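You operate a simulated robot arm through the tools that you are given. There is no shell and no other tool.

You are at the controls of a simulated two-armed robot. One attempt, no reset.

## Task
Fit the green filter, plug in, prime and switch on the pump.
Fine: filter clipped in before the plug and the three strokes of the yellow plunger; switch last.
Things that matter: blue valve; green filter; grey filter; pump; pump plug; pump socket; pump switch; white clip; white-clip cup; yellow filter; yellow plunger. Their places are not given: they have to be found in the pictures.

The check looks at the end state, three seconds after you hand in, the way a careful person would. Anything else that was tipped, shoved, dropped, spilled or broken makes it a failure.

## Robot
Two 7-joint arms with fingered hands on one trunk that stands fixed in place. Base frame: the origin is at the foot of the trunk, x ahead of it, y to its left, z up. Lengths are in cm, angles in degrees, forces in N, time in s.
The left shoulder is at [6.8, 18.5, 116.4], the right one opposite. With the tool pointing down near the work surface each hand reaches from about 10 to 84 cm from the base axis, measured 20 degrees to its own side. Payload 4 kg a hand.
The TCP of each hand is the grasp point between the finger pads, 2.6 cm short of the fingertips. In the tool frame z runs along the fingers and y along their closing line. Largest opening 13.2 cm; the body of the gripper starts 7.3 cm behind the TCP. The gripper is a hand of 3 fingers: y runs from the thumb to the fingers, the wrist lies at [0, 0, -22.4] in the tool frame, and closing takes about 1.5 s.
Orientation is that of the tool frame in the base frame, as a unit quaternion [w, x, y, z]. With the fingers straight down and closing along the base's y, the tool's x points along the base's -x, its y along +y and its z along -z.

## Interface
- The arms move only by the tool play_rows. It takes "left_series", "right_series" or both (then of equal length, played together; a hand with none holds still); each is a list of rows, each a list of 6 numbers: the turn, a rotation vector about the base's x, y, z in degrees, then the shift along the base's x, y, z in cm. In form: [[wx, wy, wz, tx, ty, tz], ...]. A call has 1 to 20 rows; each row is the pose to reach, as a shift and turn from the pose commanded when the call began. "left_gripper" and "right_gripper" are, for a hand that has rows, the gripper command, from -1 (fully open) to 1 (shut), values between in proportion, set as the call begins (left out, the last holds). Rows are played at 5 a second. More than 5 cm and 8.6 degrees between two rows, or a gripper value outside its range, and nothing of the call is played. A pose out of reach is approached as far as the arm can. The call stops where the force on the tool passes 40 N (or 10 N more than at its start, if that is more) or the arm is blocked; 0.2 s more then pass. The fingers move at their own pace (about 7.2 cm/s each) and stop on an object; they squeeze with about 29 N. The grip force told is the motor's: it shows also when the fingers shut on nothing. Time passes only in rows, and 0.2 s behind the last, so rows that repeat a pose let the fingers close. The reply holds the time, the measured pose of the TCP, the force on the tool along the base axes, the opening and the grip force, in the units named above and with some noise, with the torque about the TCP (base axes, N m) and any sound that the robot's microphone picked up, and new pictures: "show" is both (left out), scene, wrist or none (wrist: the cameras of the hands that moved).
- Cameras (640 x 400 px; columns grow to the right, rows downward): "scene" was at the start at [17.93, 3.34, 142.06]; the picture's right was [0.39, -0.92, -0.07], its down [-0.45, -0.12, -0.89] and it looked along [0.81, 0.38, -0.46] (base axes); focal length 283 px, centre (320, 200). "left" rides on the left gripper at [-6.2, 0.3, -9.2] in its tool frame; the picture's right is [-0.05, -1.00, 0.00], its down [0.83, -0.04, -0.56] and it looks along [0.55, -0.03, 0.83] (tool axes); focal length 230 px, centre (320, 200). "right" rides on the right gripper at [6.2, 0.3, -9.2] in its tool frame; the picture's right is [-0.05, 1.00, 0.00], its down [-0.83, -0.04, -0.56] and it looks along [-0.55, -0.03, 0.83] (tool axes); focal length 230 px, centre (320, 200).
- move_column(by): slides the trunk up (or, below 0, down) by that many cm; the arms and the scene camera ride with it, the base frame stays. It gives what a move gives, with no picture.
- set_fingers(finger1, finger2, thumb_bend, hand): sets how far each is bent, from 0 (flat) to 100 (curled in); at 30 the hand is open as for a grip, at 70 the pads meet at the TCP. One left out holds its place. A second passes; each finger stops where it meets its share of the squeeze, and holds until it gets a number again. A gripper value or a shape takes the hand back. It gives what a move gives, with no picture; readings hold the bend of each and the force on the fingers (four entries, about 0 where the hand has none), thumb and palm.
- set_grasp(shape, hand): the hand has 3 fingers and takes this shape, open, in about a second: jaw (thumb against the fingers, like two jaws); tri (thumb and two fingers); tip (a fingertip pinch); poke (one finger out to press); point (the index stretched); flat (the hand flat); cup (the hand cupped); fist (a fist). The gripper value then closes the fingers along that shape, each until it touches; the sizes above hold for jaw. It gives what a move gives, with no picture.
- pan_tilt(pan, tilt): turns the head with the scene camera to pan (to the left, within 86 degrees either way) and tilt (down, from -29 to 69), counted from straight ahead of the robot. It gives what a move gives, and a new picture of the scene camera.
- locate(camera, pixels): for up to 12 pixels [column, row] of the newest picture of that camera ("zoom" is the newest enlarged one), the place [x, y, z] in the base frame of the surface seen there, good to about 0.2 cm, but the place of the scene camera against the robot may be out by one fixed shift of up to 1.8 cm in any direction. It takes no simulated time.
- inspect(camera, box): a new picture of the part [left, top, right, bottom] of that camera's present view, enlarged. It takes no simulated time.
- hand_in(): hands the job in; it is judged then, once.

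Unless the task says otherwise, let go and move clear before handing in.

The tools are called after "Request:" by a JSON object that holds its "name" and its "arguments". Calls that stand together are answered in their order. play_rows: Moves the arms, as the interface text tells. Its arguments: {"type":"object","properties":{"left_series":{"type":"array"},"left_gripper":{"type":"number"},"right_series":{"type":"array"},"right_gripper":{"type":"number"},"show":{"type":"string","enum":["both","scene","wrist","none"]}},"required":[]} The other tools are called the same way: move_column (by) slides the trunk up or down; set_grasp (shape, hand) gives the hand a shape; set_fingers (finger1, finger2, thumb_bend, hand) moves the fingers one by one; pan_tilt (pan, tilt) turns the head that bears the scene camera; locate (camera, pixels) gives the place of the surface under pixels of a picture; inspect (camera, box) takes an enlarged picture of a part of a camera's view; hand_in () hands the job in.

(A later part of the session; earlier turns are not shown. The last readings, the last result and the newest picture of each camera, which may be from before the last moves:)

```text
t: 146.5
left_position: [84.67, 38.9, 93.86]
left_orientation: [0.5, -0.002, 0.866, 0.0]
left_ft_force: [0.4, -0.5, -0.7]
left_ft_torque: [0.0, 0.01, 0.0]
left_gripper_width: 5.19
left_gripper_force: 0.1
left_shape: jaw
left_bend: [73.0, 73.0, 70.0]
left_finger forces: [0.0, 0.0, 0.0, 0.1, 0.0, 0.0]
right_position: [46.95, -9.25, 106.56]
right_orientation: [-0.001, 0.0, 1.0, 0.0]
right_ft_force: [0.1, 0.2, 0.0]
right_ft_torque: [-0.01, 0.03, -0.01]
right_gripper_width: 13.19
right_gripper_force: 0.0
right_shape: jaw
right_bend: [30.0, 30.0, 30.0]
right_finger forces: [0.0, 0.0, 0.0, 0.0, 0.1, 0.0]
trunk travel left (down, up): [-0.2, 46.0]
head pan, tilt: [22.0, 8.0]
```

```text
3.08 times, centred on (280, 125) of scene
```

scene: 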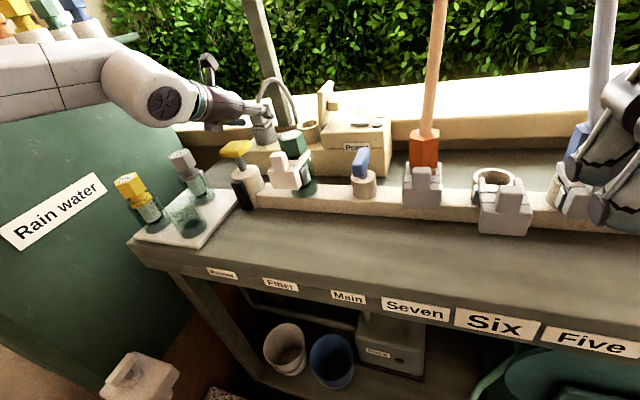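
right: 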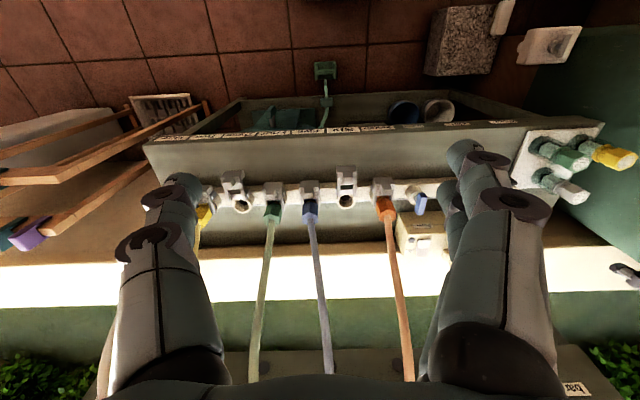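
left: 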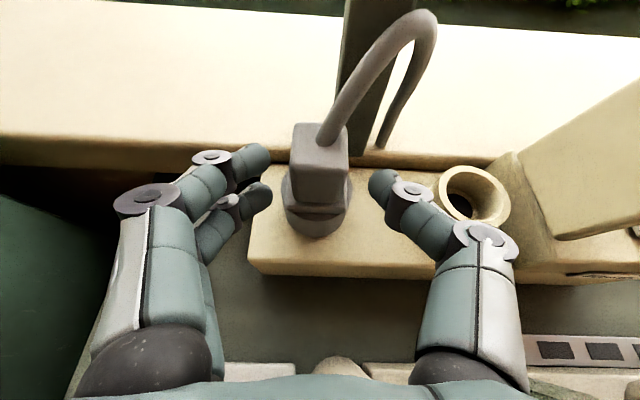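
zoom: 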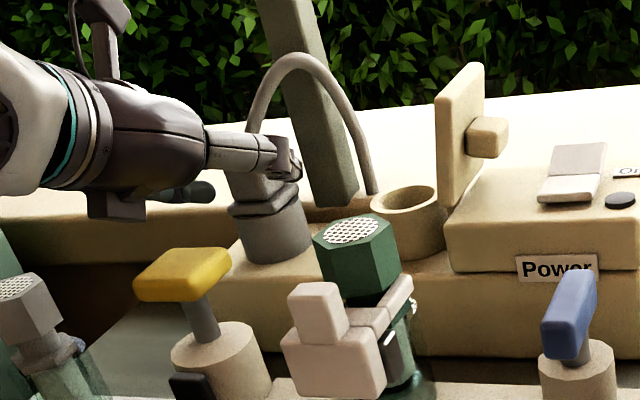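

The box sits centred between the fingertips. Closing.

Request:
{"name": "play_rows", "arguments": {"left_series": [[0, 0, 0, 0, 0, 0], [0, 0, 0, 0, 0, 0], [0, 0, 0, 0, 0, 0], [0, 0, 0, 0, 0, 0], [0, 0, 0, 0, 0, 0], [0, 0, 0, 0, 0, 0]], "left_gripper": 1, "show": "wrist"}}

Request:
{"name": "inspect", "arguments": {"camera": "left", "box": [220, 80, 420, 240]}}

```text
t: 147.9
left_position: [84.75, 38.9, 93.75]
left_orientation: [0.5, -0.001, 0.866, 0.0]
left_ft_force: [0.2, 0.7, 0.1]
left_ft_torque: [-0.02, 0.03, -0.02]
left_gripper_width: 2.42
left_gripper_force: 29.0
left_shape: jaw
left_bend: [73.0, 73.0, 70.0]
left_finger forces: [12.9, 12.6, 0.0, 0.1, 26.1, 0.0]
right_position: [46.89, -9.19, 106.39]
right_orientation: [0.0, 0.0, 1.0, 0.0]
right_ft_force: [0.4, -0.1, -0.4]
right_ft_torque: [-0.01, -0.02, 0.02]
right_gripper_width: 13.2
right_gripper_force: 0.1
right_shape: jaw
right_bend: [30.0, 30.0, 30.0]
right_finger forces: [0.0, 0.0, 0.0, 0.0, 0.0, 0.1]
trunk travel left (down, up): [-0.2, 46.0]
head pan, tilt: [22.0, 8.0]
```

left: 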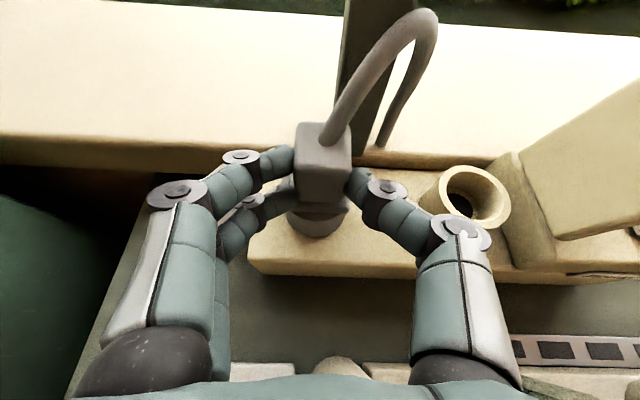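

```text
2.50 times, centred on (320, 160) of left
```

zoom: 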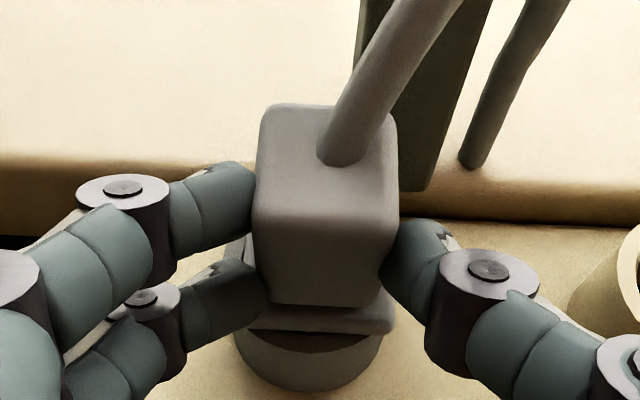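

Balanced grip on the plug box (13/13/26 N). I'll pull it straight up gently.

Request:
{"name": "play_rows", "arguments": {"left_series": [[0, 0, 0, 0, 0, 0.3], [0, 0, 0, 0, 0, 0.6], [0, 0, 0, 0, 0, 1.0], [0, 0, 0, 0, 0, 1.5], [0, 0, 0, 0, 0, 2.0], [0, 0, 0, 0, 0, 2.5]], "show": "both"}}

Request:
{"name": "inspect", "arguments": {"camera": "left", "box": [220, 80, 420, 240]}}

Request:
{"name": "inspect", "arguments": {"camera": "scene", "box": [200, 40, 360, 170]}}

```text
t: 149.3
left_position: [84.57, 38.82, 96.24]
left_orientation: [0.5, -0.001, 0.866, -0.001]
left_ft_force: [0.3, 0.0, -1.8]
left_ft_torque: [0.01, 0.03, -0.02]
left_gripper_width: 2.43
left_gripper_force: 29.2
left_shape: jaw
left_bend: [73.0, 73.0, 70.0]
left_finger forces: [13.0, 12.6, 0.0, 0.0, 26.1, 0.0]
right_position: [46.86, -9.23, 106.55]
right_orientation: [0.0, 0.0, 1.0, 0.001]
right_ft_force: [1.0, -0.3, 0.1]
right_ft_torque: [0.02, 0.02, 0.01]
right_gripper_width: 13.17
right_gripper_force: 0.0
right_shape: jaw
right_bend: [30.0, 30.0, 30.0]
right_finger forces: [0.0, 0.0, 0.1, 0.0, 0.0, 0.0]
trunk travel left (down, up): [-0.2, 46.0]
head pan, tilt: [22.0, 8.0]
```

scene: 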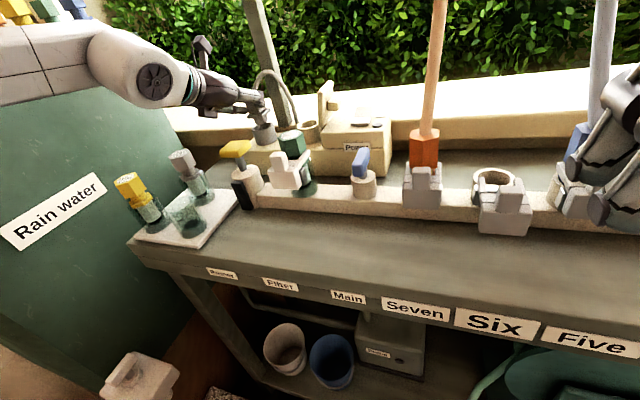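
left: 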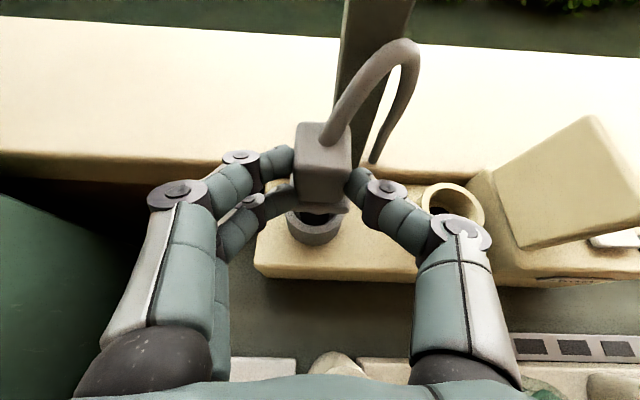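

```text
2.50 times, centred on (320, 160) of left
```

zoom: 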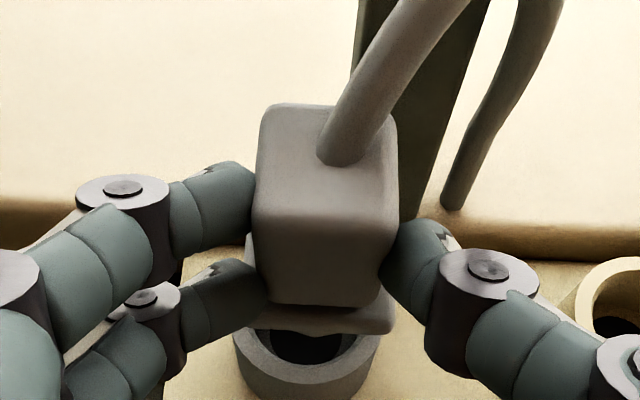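

```text
3.08 times, centred on (280, 105) of scene
```

zoom: 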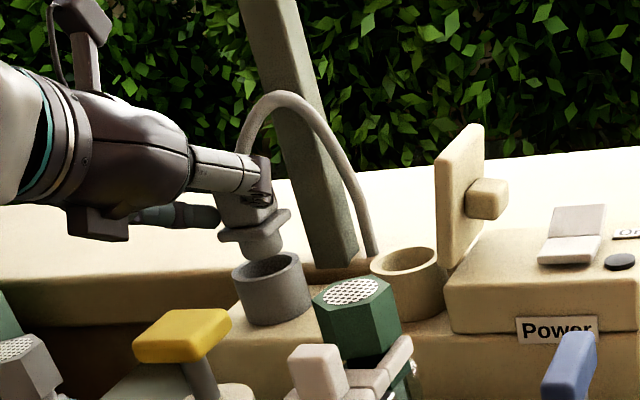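

The plug is out of its dock, with a short nose below the flange. I'll raise it a bit more and carry it over to the socket.

Request:
{"name": "play_rows", "arguments": {"left_series": [[0, 0, 0, 0.05, 0, 1.0], [0, 0, 0, 0.1, -0.5, 1.8], [0, 0, 0, 0.1, -3, 1.8], [0, 0, 0, 0.1, -6, 1.8], [0, 0, 0, 0.1, -8.5, 1.8], [0, 0, 0, 0.1, -10, 1.8], [0, 0, 0, 0.1, -10.8, 1.8], [0, 0, 0, 0.1, -10.8, 1.8]], "show": "both"}}

Request:
{"name": "inspect", "arguments": {"camera": "left", "box": [200, 80, 440, 260]}}

Request:
{"name": "inspect", "arguments": {"camera": "scene", "box": [220, 40, 380, 170]}}

```text
t: 151.1
left_position: [84.72, 28.16, 98.11]
left_orientation: [0.5, -0.001, 0.866, -0.001]
left_ft_force: [-0.4, -0.6, -0.3]
left_ft_torque: [0.0, 0.01, 0.04]
left_gripper_width: 2.42
left_gripper_force: 28.7
left_shape: jaw
left_bend: [73.0, 73.0, 70.0]
left_finger forces: [12.9, 12.5, 0.1, 0.0, 26.0, 0.0]
right_position: [46.82, -9.19, 106.56]
right_orientation: [0.0, 0.0, 1.0, 0.0]
right_ft_force: [0.4, 0.0, 0.1]
right_ft_torque: [0.03, -0.01, 0.0]
right_gripper_width: 13.19
right_gripper_force: 0.0
right_shape: jaw
right_bend: [30.0, 30.0, 30.0]
right_finger forces: [0.0, 0.0, 0.0, 0.0, 0.0, 0.0]
trunk travel left (down, up): [-0.2, 46.0]
head pan, tilt: [22.0, 8.0]
```

scene: 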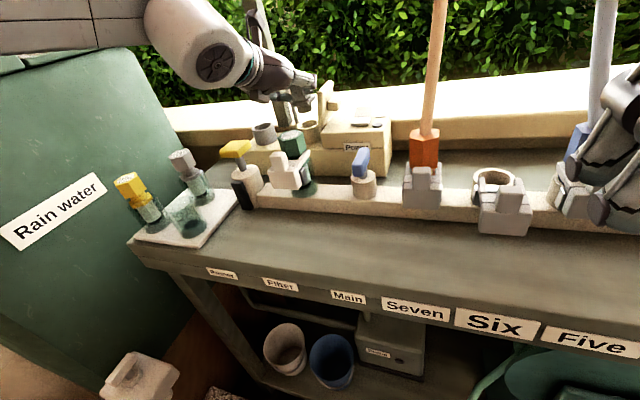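
left: 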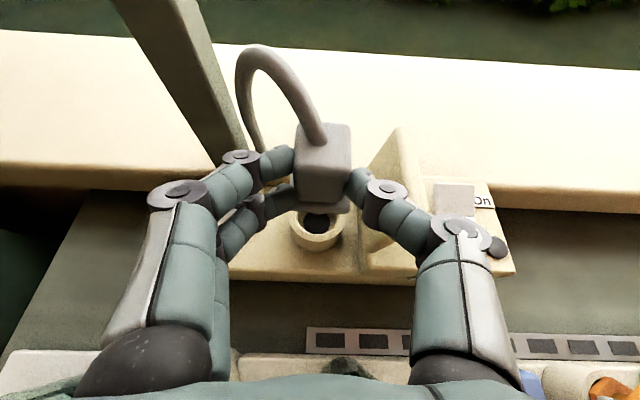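

```text
2.22 times, centred on (320, 170) of left
```

zoom: 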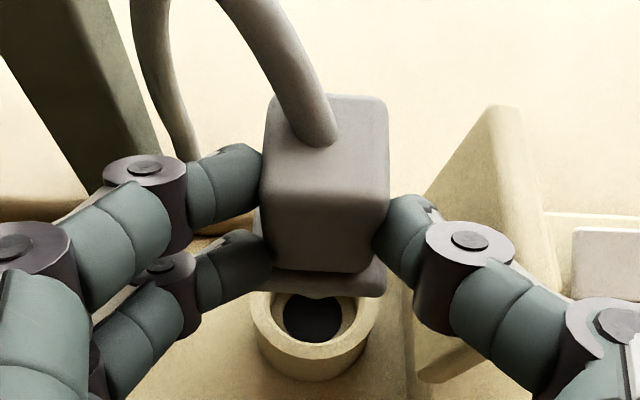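

```text
3.08 times, centred on (300, 105) of scene
```

zoom: 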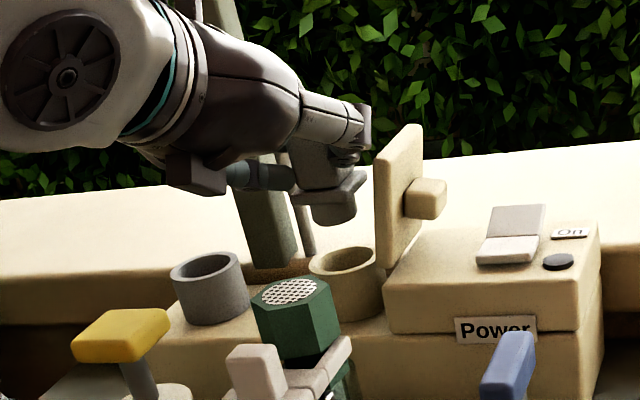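

The plug hangs over the socket. I'll verify alignment of the nose with the socket rim, and the thumb's clearance from the lid, before lowering.

Request:
{"name": "locate", "arguments": {"camera": "left", "pixels": [[317, 237], [292, 226], [343, 226], [317, 243], [405, 188], [398, 192], [388, 186], [400, 140], [395, 165], [420, 160], [305, 165], [335, 165]]}}

Request:
{"name": "locate", "arguments": {"camera": "left", "pixels": [[316, 150], [300, 150], [346, 150], [300, 210], [340, 210], [320, 196], [372, 185], [380, 200], [445, 225], [465, 235], [404, 210], [412, 200]]}}

Request:
{"name": "inspect", "arguments": {"camera": "scene", "box": [270, 70, 360, 150]}}

```text
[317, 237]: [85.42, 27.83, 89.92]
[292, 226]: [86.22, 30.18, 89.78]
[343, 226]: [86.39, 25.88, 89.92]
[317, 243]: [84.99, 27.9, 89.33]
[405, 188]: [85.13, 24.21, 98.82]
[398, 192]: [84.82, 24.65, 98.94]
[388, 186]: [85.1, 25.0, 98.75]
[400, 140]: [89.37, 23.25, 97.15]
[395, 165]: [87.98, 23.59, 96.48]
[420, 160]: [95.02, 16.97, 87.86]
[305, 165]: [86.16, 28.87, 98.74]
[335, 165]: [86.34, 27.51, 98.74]
```

```text
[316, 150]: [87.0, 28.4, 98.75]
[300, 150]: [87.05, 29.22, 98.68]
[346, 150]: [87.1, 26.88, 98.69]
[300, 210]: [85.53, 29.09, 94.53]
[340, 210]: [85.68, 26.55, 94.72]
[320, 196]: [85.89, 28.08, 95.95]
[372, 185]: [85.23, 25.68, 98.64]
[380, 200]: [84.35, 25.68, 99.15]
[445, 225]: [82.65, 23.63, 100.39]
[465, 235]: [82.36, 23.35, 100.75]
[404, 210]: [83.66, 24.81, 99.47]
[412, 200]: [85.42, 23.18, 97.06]
```

```text
5.00 times, centred on (315, 110) of scene
```

zoom: 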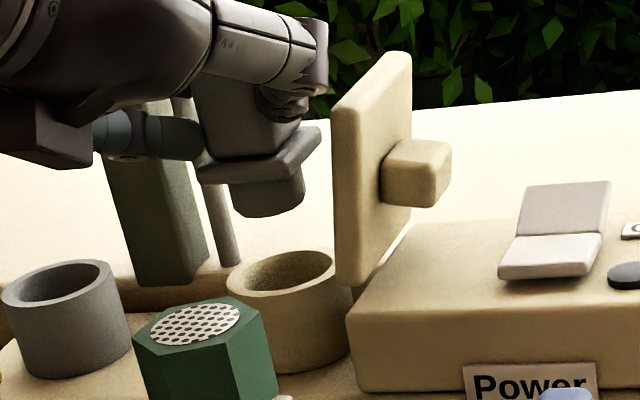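

The left camera says y is aligned, but the scene view hints the plug may hang slightly tilted. I'll look more closely at the plug's attitude.

Request:
{"name": "inspect", "arguments": {"camera": "left", "box": [275, 115, 375, 260]}}

Request:
{"name": "locate", "arguments": {"camera": "left", "pixels": [[301, 137], [345, 132], [302, 158], [346, 158], [300, 168], [345, 168], [308, 196], [338, 196], [305, 206], [345, 206], [312, 212], [335, 212]]}}

```text
2.76 times, centred on (325, 188) of left
```

zoom: 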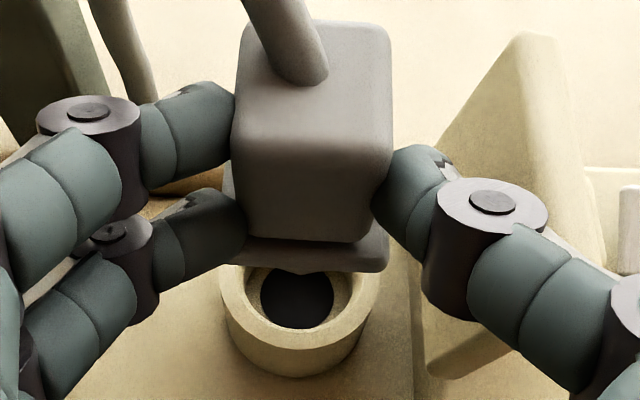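

```text
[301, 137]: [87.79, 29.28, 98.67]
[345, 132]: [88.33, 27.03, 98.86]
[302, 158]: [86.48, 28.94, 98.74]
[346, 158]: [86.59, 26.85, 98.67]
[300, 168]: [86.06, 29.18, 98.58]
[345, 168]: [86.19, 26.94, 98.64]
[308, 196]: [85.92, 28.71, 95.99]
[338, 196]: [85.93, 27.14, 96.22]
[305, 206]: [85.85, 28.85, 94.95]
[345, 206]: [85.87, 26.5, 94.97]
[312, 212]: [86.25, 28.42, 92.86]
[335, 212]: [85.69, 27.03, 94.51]
```

Top face is level, plug and socket centres agree within 1 mm, and the nose centre is ≈ (87.5, 28). I'll lower it slowly into the socket.

Request:
{"name": "play_rows", "arguments": {"left_series": [[0, 0, 0, 0, 0, -0.5], [0, 0, 0, 0, 0, -1.0], [0, 0, 0, 0, 0, -1.5], [0, 0, 0, 0, 0, -2.0], [0, 0, 0, 0, 0, -2.4]], "show": "both"}}

Request:
{"name": "inspect", "arguments": {"camera": "scene", "box": [270, 70, 360, 150]}}

Request:
{"name": "inspect", "arguments": {"camera": "left", "box": [275, 115, 435, 260]}}

```text
t: 152.3
left_position: [84.69, 28.19, 95.83]
left_orientation: [0.5, -0.002, 0.866, 0.0]
left_ft_force: [-1.9, 2.8, 0.8]
left_ft_torque: [-0.11, 0.04, -0.09]
left_gripper_width: 2.43
left_gripper_force: 29.1
left_shape: jaw
left_bend: [73.0, 73.0, 70.0]
left_finger forces: [13.7, 13.3, 0.0, 0.0, 31.3, 0.1]
right_position: [46.9, -9.21, 106.48]
right_orientation: [0.0, -0.001, 1.0, 0.0]
right_ft_force: [0.1, 0.3, -1.8]
right_ft_torque: [0.0, -0.02, 0.0]
right_gripper_width: 13.19
right_gripper_force: 0.0
right_shape: jaw
right_bend: [30.0, 30.0, 30.0]
right_finger forces: [0.0, 0.1, 0.1, 0.0, 0.0, 0.0]
trunk travel left (down, up): [-0.2, 46.0]
head pan, tilt: [22.0, 8.0]
```

scene: 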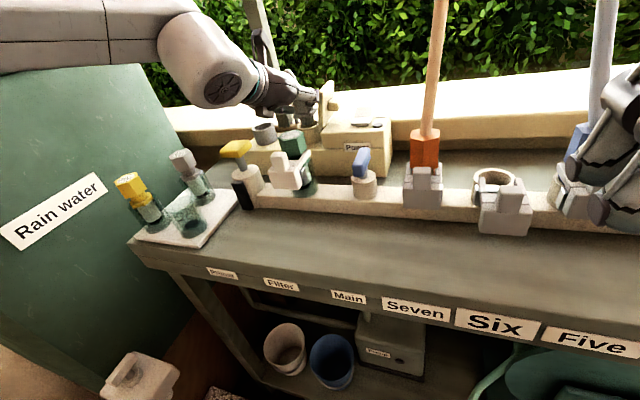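
left: 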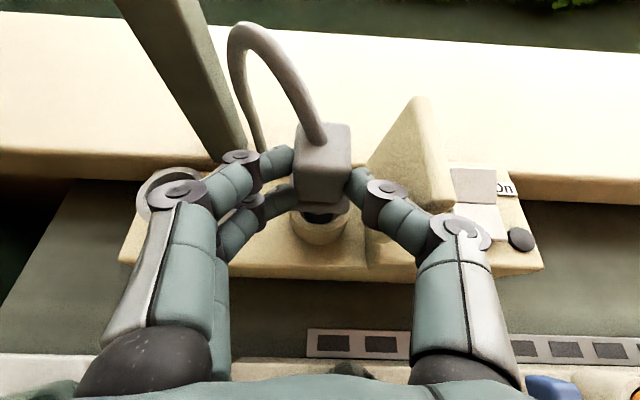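

```text
5.00 times, centred on (315, 110) of scene
```

zoom: 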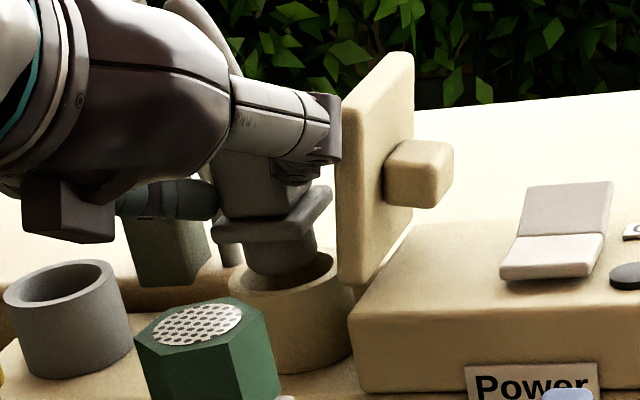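

```text
2.76 times, centred on (355, 188) of left
```

zoom: 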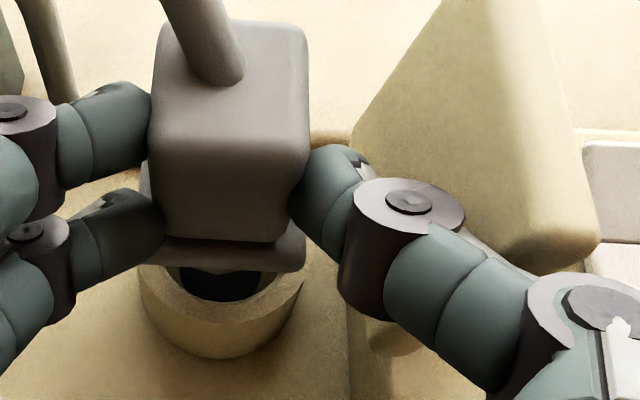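

A light side force (2.8 N in +y, thumb force up) shows the thumb's outer side touching the lid's front edge. I'll rise 1.2 cm and yaw the hand −8° about the plug axis to bring the thumb forward of the lid.

Request:
{"name": "play_rows", "arguments": {"left_series": [[0, 0, 0, 0, 0, 0.6], [0, 0, 0, 0, 0, 1.2], [0, 0, -4, 0.01, 0.17, 1.2], [0, 0, -8, 0.03, 0.34, 1.2], [0, 0, -8, 0.03, 0.34, 1.2]], "show": "both"}}

Request:
{"name": "inspect", "arguments": {"camera": "left", "box": [275, 115, 435, 260]}}

Request:
{"name": "inspect", "arguments": {"camera": "scene", "box": [270, 70, 360, 150]}}

```text
t: 153.5
left_position: [84.88, 28.39, 96.88]
left_orientation: [0.498, 0.06, 0.864, -0.036]
left_ft_force: [-0.7, 0.5, -0.4]
left_ft_torque: [0.01, 0.02, 0.01]
left_gripper_width: 2.39
left_gripper_force: 29.2
left_shape: jaw
left_bend: [73.0, 73.0, 70.0]
left_finger forces: [13.4, 12.9, 0.0, 0.0, 26.9, 0.0]
right_position: [46.85, -9.3, 106.55]
right_orientation: [0.0, 0.0, 1.0, 0.0]
right_ft_force: [-0.7, 0.0, -0.5]
right_ft_torque: [0.04, -0.01, 0.02]
right_gripper_width: 13.17
right_gripper_force: 0.0
right_shape: jaw
right_bend: [30.0, 30.0, 30.0]
right_finger forces: [0.1, 0.0, 0.0, 0.0, 0.0, 0.0]
trunk travel left (down, up): [-0.2, 46.0]
head pan, tilt: [22.0, 8.0]
```

scene: 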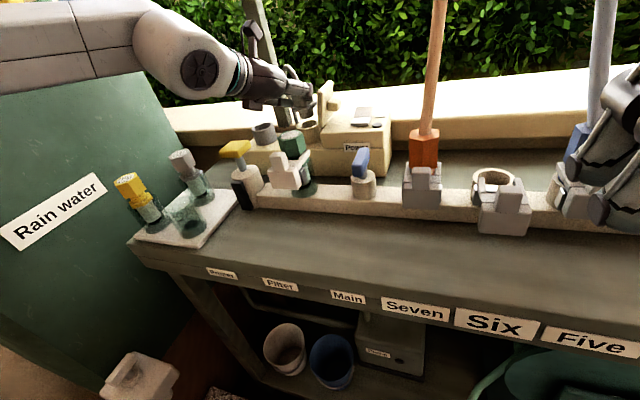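
left: 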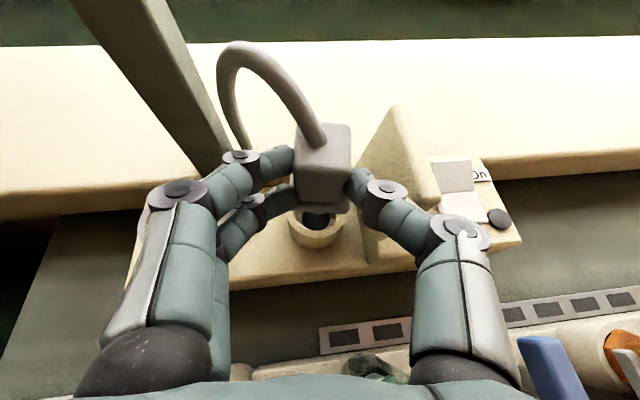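

```text
2.76 times, centred on (355, 188) of left
```

zoom: 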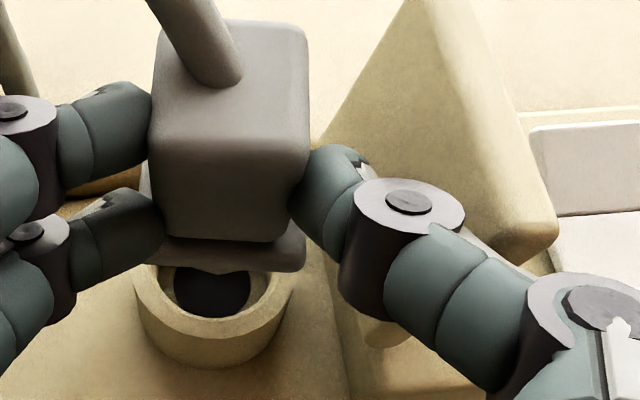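

```text
5.00 times, centred on (315, 110) of scene
```

zoom: 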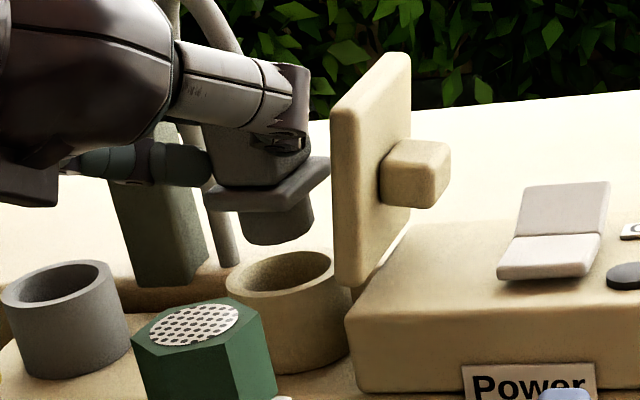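

The lid is back where it was and the thumb now sits forward of it. I'll recheck the plug and socket centres in this view.

Request:
{"name": "locate", "arguments": {"camera": "left", "pixels": [[289, 219], [343, 217], [316, 235], [316, 240], [297, 140], [349, 140], [297, 165], [349, 165], [322, 128], [308, 190], [340, 190], [313, 211]]}}

Request:
{"name": "locate", "arguments": {"camera": "left", "pixels": [[292, 205], [348, 205], [330, 213], [300, 213], [404, 188], [415, 185], [440, 215], [420, 130], [432, 180], [400, 200], [322, 150], [322, 165]]}}

```text
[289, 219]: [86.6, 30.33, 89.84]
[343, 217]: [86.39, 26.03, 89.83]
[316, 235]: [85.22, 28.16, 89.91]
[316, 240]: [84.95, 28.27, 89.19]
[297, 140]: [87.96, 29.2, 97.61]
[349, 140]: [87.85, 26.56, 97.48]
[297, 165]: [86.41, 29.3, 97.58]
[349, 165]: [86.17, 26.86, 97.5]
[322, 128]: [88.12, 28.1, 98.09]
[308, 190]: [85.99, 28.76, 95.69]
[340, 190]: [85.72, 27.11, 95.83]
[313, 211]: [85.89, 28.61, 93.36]
```

```text
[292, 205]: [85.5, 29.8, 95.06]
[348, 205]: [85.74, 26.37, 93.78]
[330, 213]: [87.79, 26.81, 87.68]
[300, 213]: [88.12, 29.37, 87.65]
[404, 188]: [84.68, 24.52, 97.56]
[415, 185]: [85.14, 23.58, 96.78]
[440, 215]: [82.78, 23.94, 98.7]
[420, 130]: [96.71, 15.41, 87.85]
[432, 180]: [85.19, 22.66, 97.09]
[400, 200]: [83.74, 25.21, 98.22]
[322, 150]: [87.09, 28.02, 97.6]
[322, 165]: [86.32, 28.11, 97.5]
```

Plug axis ≈ (87.4, 28.0), socket ≈ (87.45, 28.1). I'll shift +0.08 in y and lower again.

Request:
{"name": "play_rows", "arguments": {"left_series": [[0, 0, 0, 0.03, 0.08, -0.5], [0, 0, 0, 0.03, 0.08, -1.0], [0, 0, 0, 0.03, 0.08, -1.4], [0, 0, 0, 0.03, 0.08, -1.7]], "show": "both"}}

Request:
{"name": "inspect", "arguments": {"camera": "scene", "box": [270, 70, 360, 150]}}

```text
t: 154.5
left_position: [84.88, 28.51, 95.08]
left_orientation: [0.499, 0.059, 0.864, -0.035]
left_ft_force: [0.6, 0.5, -0.6]
left_ft_torque: [0.05, 0.04, -0.02]
left_gripper_width: 2.41
left_gripper_force: 29.2
left_shape: jaw
left_bend: [73.0, 73.0, 70.0]
left_finger forces: [13.4, 12.8, 0.0, 0.0, 26.9, 0.0]
right_position: [47.01, -9.29, 106.53]
right_orientation: [0.001, 0.0, 1.0, 0.001]
right_ft_force: [-0.8, -1.5, -0.1]
right_ft_torque: [0.01, -0.01, 0.0]
right_gripper_width: 13.19
right_gripper_force: 0.1
right_shape: jaw
right_bend: [30.0, 30.0, 30.0]
right_finger forces: [0.0, 0.0, 0.0, 0.1, 0.0, 0.1]
trunk travel left (down, up): [-0.2, 46.0]
head pan, tilt: [22.0, 8.0]
```

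scene: 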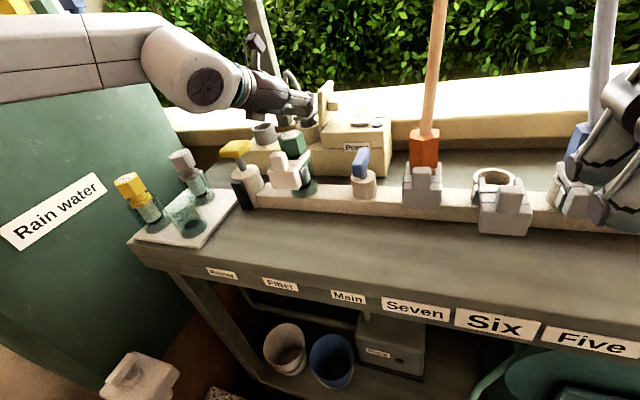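
left: 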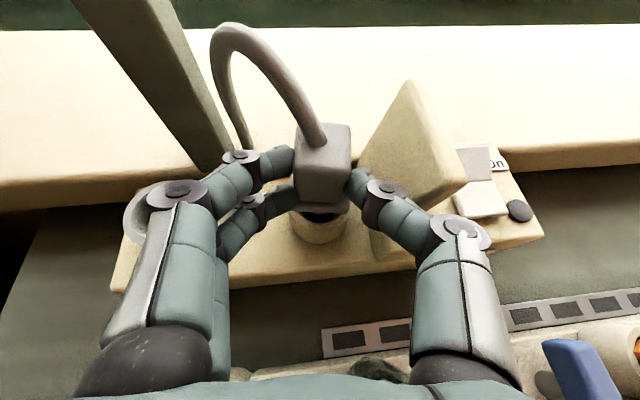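

```text
5.00 times, centred on (315, 110) of scene
```

zoom: 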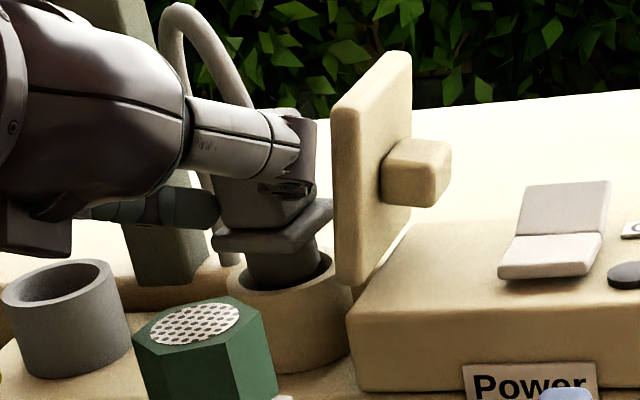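

The nose is entering the socket with no contact force and the lid is clear. Continue down.

Request:
{"name": "play_rows", "arguments": {"left_series": [[0, 0, 0, 0, 0, -0.3], [0, 0, 0, 0, 0, -0.6], [0, 0, 0, 0, 0, -0.9], [0, 0, 0, 0, 0, -1.15]], "show": "none"}}

Request:
{"name": "inspect", "arguments": {"camera": "scene", "box": [270, 70, 360, 150]}}

```text
t: 155.5
left_position: [84.87, 28.54, 93.99]
left_orientation: [0.498, 0.059, 0.864, -0.035]
left_ft_force: [-1.3, 0.0, -1.1]
left_ft_torque: [-0.01, 0.01, 0.0]
left_gripper_width: 2.4
left_gripper_force: 29.2
left_shape: jaw
left_bend: [73.0, 73.0, 70.0]
left_finger forces: [13.4, 12.7, 0.0, 0.1, 26.8, 0.0]
right_position: [46.92, -9.14, 106.33]
right_orientation: [0.0, 0.0, 1.0, 0.0]
right_ft_force: [0.5, 0.3, -0.3]
right_ft_torque: [0.01, 0.05, 0.02]
right_gripper_width: 13.19
right_gripper_force: 0.1
right_shape: jaw
right_bend: [30.0, 30.0, 30.0]
right_finger forces: [0.1, 0.1, 0.1, 0.0, 0.1, 0.0]
trunk travel left (down, up): [-0.2, 46.0]
head pan, tilt: [22.0, 8.0]
```

```text
5.00 times, centred on (315, 110) of scene
```

zoom: 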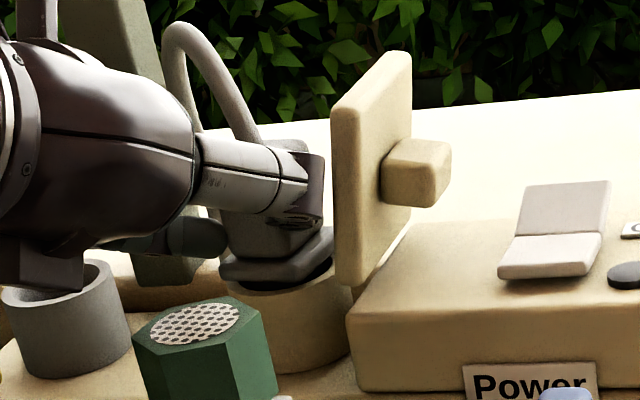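

Flange is almost on the rim, still no contact force. Lower the last few millimetres until it seats.

Request:
{"name": "play_rows", "arguments": {"left_series": [[0, 0, 0, 0, 0, -0.15], [0, 0, 0, 0, 0, -0.3], [0, 0, 0, 0, 0, -0.45], [0, 0, 0, 0, 0, -0.6]], "show": "wrist"}}

Request:
{"name": "inspect", "arguments": {"camera": "scene", "box": [270, 70, 360, 150]}}

```text
t: 156.5
left_position: [84.91, 28.48, 93.73]
left_orientation: [0.5, 0.06, 0.863, -0.036]
left_ft_force: [1.7, 1.3, 7.1]
left_ft_torque: [0.03, -0.11, 0.01]
left_gripper_width: 2.41
left_gripper_force: 29.4
left_shape: jaw
left_bend: [73.0, 73.0, 70.0]
left_finger forces: [13.6, 13.4, 0.0, 0.0, 26.5, 0.1]
right_position: [46.82, -9.2, 106.57]
right_orientation: [0.0, 0.0, 1.0, 0.0]
right_ft_force: [1.2, 0.3, -0.7]
right_ft_torque: [0.01, 0.0, -0.02]
right_gripper_width: 13.15
right_gripper_force: 0.1
right_shape: jaw
right_bend: [30.0, 30.0, 30.0]
right_finger forces: [0.0, 0.0, 0.0, 0.1, 0.1, 0.0]
trunk travel left (down, up): [-0.2, 46.0]
head pan, tilt: [22.0, 8.0]
```

left: 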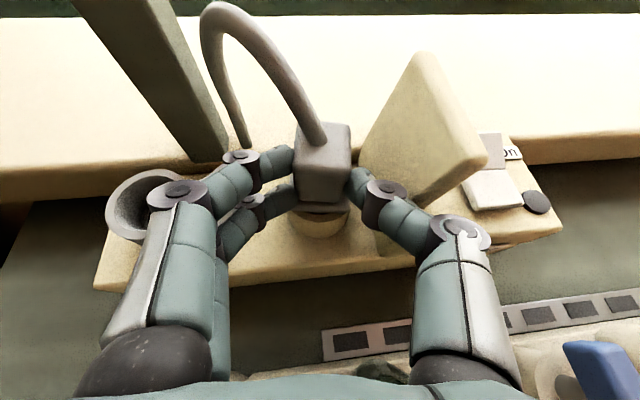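

```text
5.00 times, centred on (315, 110) of scene
```

zoom: 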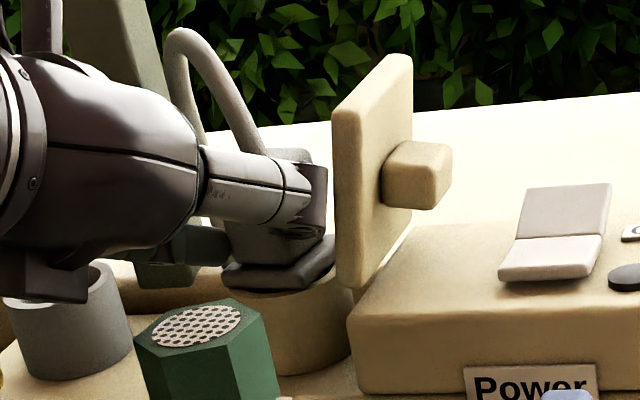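

Contact at z=93.73, the same height as when parked, so it's at the bottom. I'll press slightly to confirm it's firmly seated.

Request:
{"name": "play_rows", "arguments": {"left_series": [[0, 0, 0, 0, 0, -0.15], [0, 0, 0, 0, 0, -0.25], [0, 0, 0, 0, 0, -0.25]], "show": "none"}}

Request:
{"name": "play_rows", "arguments": {"left_series": [[0, 0, 0, 0, 0, 0.2], [0, 0, 0, 0, 0, 0.4], [0, 0, 0, 0, 0, 0.5]], "show": "none"}}

```text
t: 157.3
left_position: [84.75, 28.5, 93.65]
left_orientation: [0.502, 0.059, 0.862, -0.035]
left_ft_force: [5.1, 2.2, 18.7]
left_ft_torque: [0.03, -0.28, 0.07]
left_gripper_width: 2.41
left_gripper_force: 28.7
left_shape: jaw
left_bend: [73.0, 73.0, 70.0]
left_finger forces: [15.1, 13.8, 0.0, 0.0, 26.4, 0.0]
right_position: [46.68, -9.4, 106.57]
right_orientation: [0.001, -0.001, 1.0, 0.0]
right_ft_force: [-0.4, -0.6, 0.3]
right_ft_torque: [0.01, -0.03, -0.02]
right_gripper_width: 13.18
right_gripper_force: 0.1
right_shape: jaw
right_bend: [30.0, 30.0, 30.0]
right_finger forces: [0.0, 0.1, 0.0, 0.0, 0.1, 0.0]
trunk travel left (down, up): [-0.2, 46.0]
head pan, tilt: [22.0, 8.0]
```

```text
t: 158.1
left_position: [84.7, 28.65, 93.74]
left_orientation: [0.498, 0.059, 0.864, -0.035]
left_ft_force: [3.0, 1.8, 11.6]
left_ft_torque: [0.03, -0.2, 0.01]
left_gripper_width: 2.43
left_gripper_force: 28.6
left_shape: jaw
left_bend: [73.0, 73.0, 70.0]
left_finger forces: [14.4, 13.7, 0.1, 0.0, 27.2, 0.0]
right_position: [46.68, -9.2, 106.32]
right_orientation: [0.0, 0.0, 1.0, 0.0]
right_ft_force: [-0.1, 1.0, 0.5]
right_ft_torque: [0.0, -0.02, -0.01]
right_gripper_width: 13.19
right_gripper_force: 0.1
right_shape: jaw
right_bend: [30.0, 30.0, 30.0]
right_finger forces: [0.0, 0.0, 0.0, 0.1, 0.1, 0.0]
trunk travel left (down, up): [-0.2, 46.0]
head pan, tilt: [22.0, 8.0]
```

Firmly seated (19 N, no further travel). I'll open just enough to let go (to avoid the lid), then back out along the tool axis.

Request:
{"name": "play_rows", "arguments": {"left_series": [[0, 0, 0, 0, 0, 0.1], [0, 0, 0, 0, 0, 0.1], [0, 0, 0, 0, 0, 0.1], [0, 0, 0, 0, 0, 0.1]], "left_gripper": 0.52, "show": "both"}}

Request:
{"name": "inspect", "arguments": {"camera": "left", "box": [255, 95, 455, 260]}}

Request:
{"name": "inspect", "arguments": {"camera": "scene", "box": [270, 70, 360, 150]}}

```text
t: 159.1
left_position: [84.76, 28.54, 93.7]
left_orientation: [0.498, 0.058, 0.864, -0.035]
left_ft_force: [-0.2, 0.2, 0.9]
left_ft_torque: [0.02, -0.01, -0.01]
left_gripper_width: 3.13
left_gripper_force: 0.0
left_shape: jaw
left_bend: [73.0, 73.0, 70.0]
left_finger forces: [0.1, 0.0, 0.1, 0.0, 0.0, 0.1]
right_position: [46.83, -9.4, 106.44]
right_orientation: [0.0, 0.0, 1.0, 0.0]
right_ft_force: [-0.5, 0.2, -0.4]
right_ft_torque: [-0.01, 0.02, -0.02]
right_gripper_width: 13.18
right_gripper_force: 0.1
right_shape: jaw
right_bend: [30.0, 30.0, 30.0]
right_finger forces: [0.0, 0.0, 0.0, 0.0, 0.1, 0.0]
trunk travel left (down, up): [-0.2, 46.0]
head pan, tilt: [22.0, 8.0]
```

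scene: 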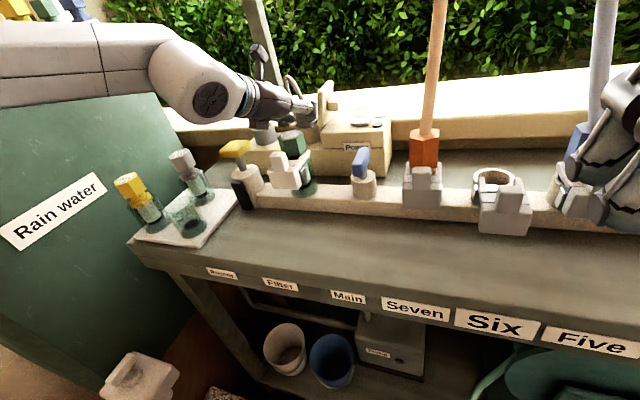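
left: 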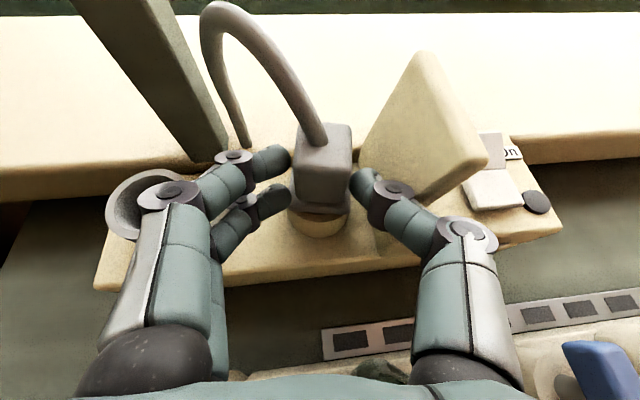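

```text
2.42 times, centred on (355, 178) of left
```

zoom: 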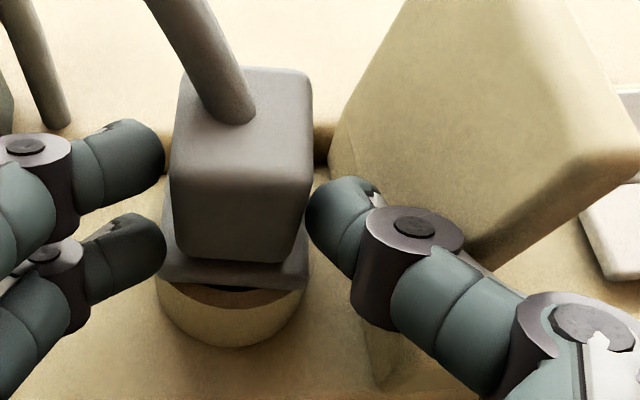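

```text
5.00 times, centred on (315, 110) of scene
```

zoom: 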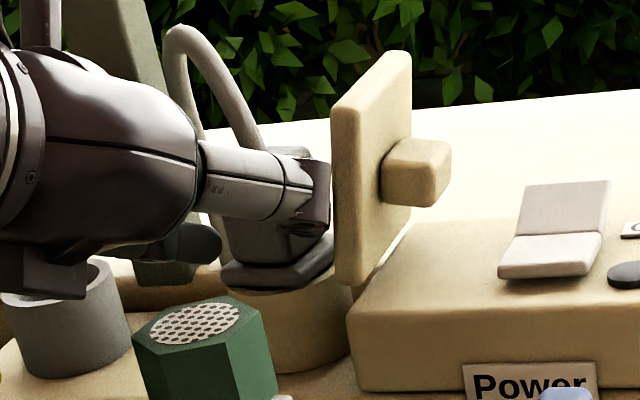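

Released cleanly; the plug sits in the socket as it did in its dock, lid untouched. Backing out along the tool axis, then up.

Request:
{"name": "play_rows", "arguments": {"left_series": [[0, 0, 0, -0.86, 0.12, 0.5], [0, 0, 0, -1.7, 0.24, 1.0], [0, 0, 0, -2.6, 0.36, 1.5], [0, 0, 0, -3.9, 0.54, 2.3], [0, 0, 0, -6, 0.8, 4], [0, 0, 0, -8, 1.0, 7], [0, 0, 0, -9, 1.0, 10], [0, 0, 0, -9, 1.0, 10]], "show": "both"}}

Request:
{"name": "inspect", "arguments": {"camera": "left", "box": [220, 60, 480, 260]}}

Request:
{"name": "inspect", "arguments": {"camera": "scene", "box": [220, 60, 400, 200]}}

```text
t: 160.9
left_position: [75.87, 29.44, 103.7]
left_orientation: [0.498, 0.059, 0.864, -0.036]
left_ft_force: [0.2, -0.7, 0.2]
left_ft_torque: [0.03, 0.01, 0.0]
left_gripper_width: 3.12
left_gripper_force: 0.1
left_shape: jaw
left_bend: [73.0, 73.0, 70.0]
left_finger forces: [0.1, 0.0, 0.0, 0.0, 0.0, 0.0]
right_position: [46.93, -9.15, 106.38]
right_orientation: [0.0, 0.001, 1.0, 0.001]
right_ft_force: [-0.5, 0.1, -0.5]
right_ft_torque: [0.02, 0.03, -0.01]
right_gripper_width: 13.19
right_gripper_force: 0.0
right_shape: jaw
right_bend: [30.0, 30.0, 30.0]
right_finger forces: [0.1, 0.0, 0.0, 0.1, 0.0, 0.1]
trunk travel left (down, up): [-0.2, 46.0]
head pan, tilt: [22.0, 8.0]
```

scene: 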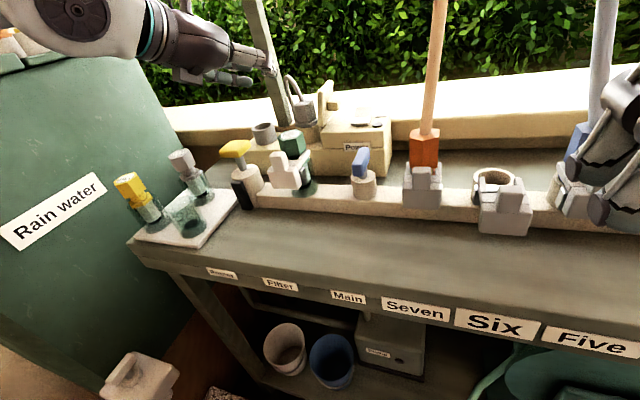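
left: 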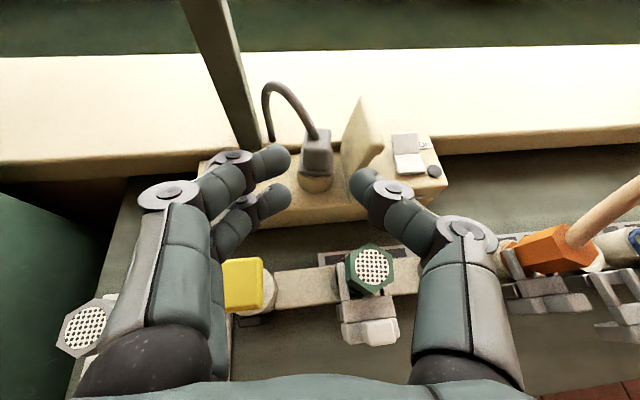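

```text
2.00 times, centred on (350, 160) of left
```

zoom: 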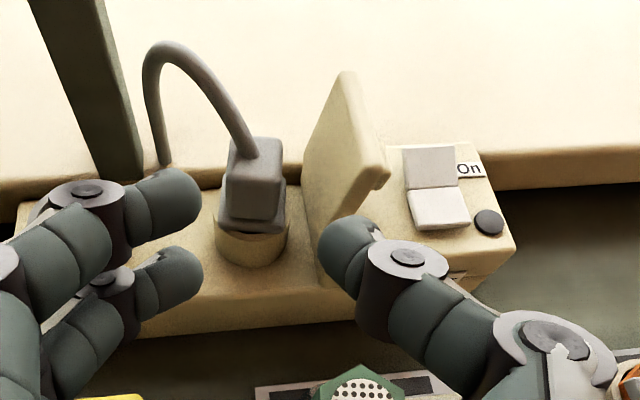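

```text
2.86 times, centred on (310, 130) of scene
```

zoom: 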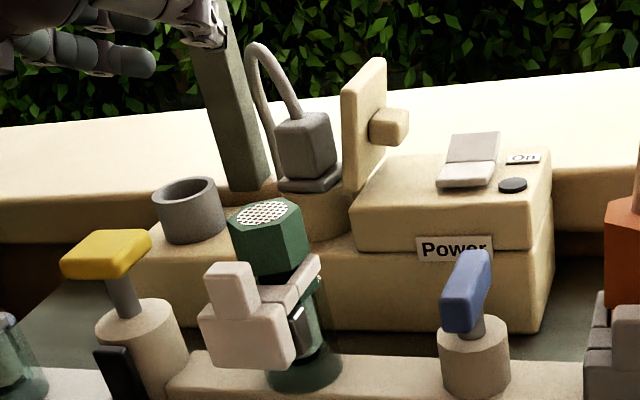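

The plug stands in the socket, filter clipped, lid and switch untouched. Next the plunger: I'll move over it with a 30° tilt to look down at it.

Request:
{"name": "play_rows", "arguments": {"left_series": [[0.5, 7.5, 2, -2, 1.5, 0.5], [1, 15, 4, -4, 3, 1], [1.6, 22.5, 6, -6, 4.5, 1.5], [2.1, 30, 8, -7.5, 6, 1.5], [2.1, 30, 8, -7.5, 6, 1.5]], "show": "both"}}

Request:
{"name": "inspect", "arguments": {"camera": "left", "box": [240, 80, 400, 220]}}

```text
t: 162.1
left_position: [68.31, 35.46, 105.36]
left_orientation: [0.258, -0.003, 0.966, 0.001]
left_ft_force: [0.5, -0.3, -0.2]
left_ft_torque: [0.0, -0.01, -0.01]
left_gripper_width: 3.13
left_gripper_force: 0.1
left_shape: jaw
left_bend: [73.0, 73.0, 70.0]
left_finger forces: [0.1, 0.0, 0.0, 0.0, 0.0, 0.1]
right_position: [46.81, -9.2, 106.47]
right_orientation: [0.0, 0.0, 1.0, 0.0]
right_ft_force: [0.3, 0.0, -0.1]
right_ft_torque: [0.0, -0.01, 0.02]
right_gripper_width: 13.23
right_gripper_force: 0.1
right_shape: jaw
right_bend: [30.0, 30.0, 30.0]
right_finger forces: [0.0, 0.0, 0.0, 0.0, 0.1, 0.0]
trunk travel left (down, up): [-0.2, 46.0]
head pan, tilt: [22.0, 8.0]
```

scene: 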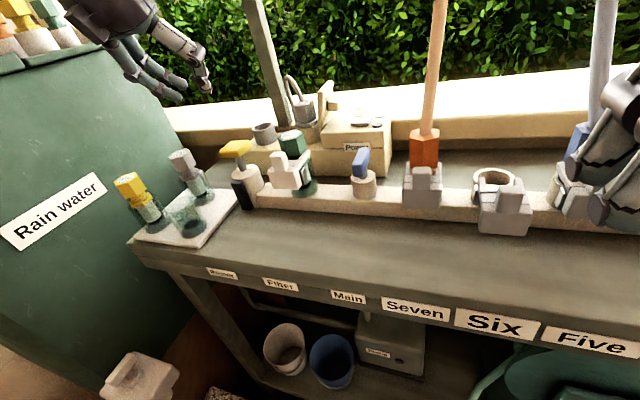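
left: 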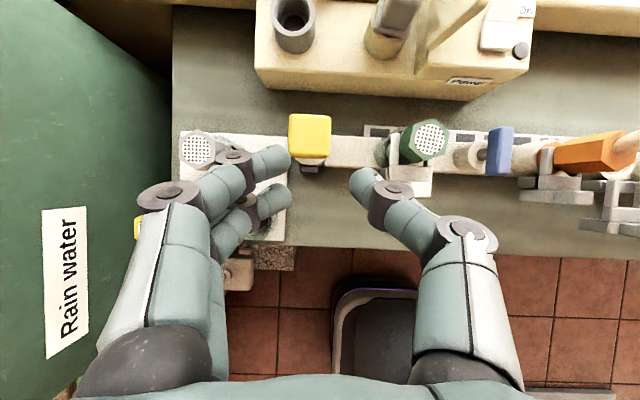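

```text
2.86 times, centred on (320, 150) of left
```

zoom: 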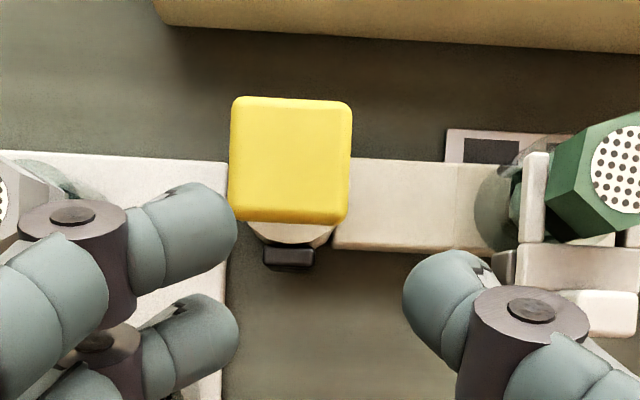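

The handle is a yellow block about 42 px wide at (310,135). I'll measure it and the cylinder below.

Request:
{"name": "locate", "arguments": {"camera": "left", "pixels": [[310, 135], [291, 135], [329, 135], [310, 116], [310, 148], [310, 154], [310, 160], [309, 168], [309, 172], [300, 162], [320, 162]]}}

Request:
{"name": "inspect", "arguments": {"camera": "scene", "box": [215, 125, 285, 215]}}

Request:
{"name": "locate", "arguments": {"camera": "scene", "pixels": [[235, 150], [240, 162], [245, 172], [247, 180], [240, 190], [310, 155], [290, 140], [230, 148]]}}

```text
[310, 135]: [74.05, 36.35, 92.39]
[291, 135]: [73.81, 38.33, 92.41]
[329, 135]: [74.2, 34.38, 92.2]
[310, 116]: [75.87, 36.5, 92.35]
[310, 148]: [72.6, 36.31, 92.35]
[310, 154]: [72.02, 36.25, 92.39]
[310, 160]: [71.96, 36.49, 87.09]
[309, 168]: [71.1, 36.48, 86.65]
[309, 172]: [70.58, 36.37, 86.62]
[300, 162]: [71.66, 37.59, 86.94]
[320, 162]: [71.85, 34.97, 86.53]
```

```text
4.44 times, centred on (250, 170) of scene
```

zoom: 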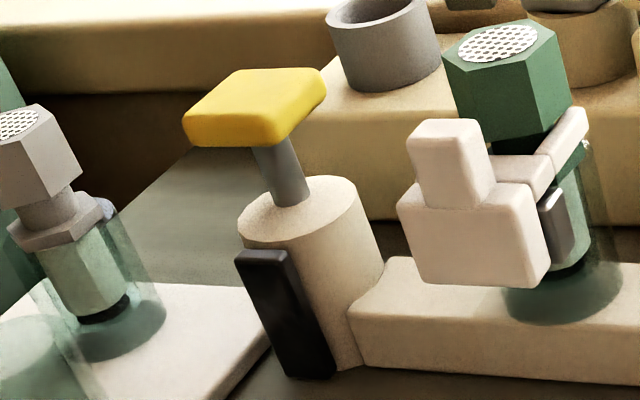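

```text
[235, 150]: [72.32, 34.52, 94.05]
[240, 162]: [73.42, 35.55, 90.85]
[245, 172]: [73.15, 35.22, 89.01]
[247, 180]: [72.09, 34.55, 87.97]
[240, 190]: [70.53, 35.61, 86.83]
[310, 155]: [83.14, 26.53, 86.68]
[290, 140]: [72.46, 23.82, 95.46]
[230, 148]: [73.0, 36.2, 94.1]
```

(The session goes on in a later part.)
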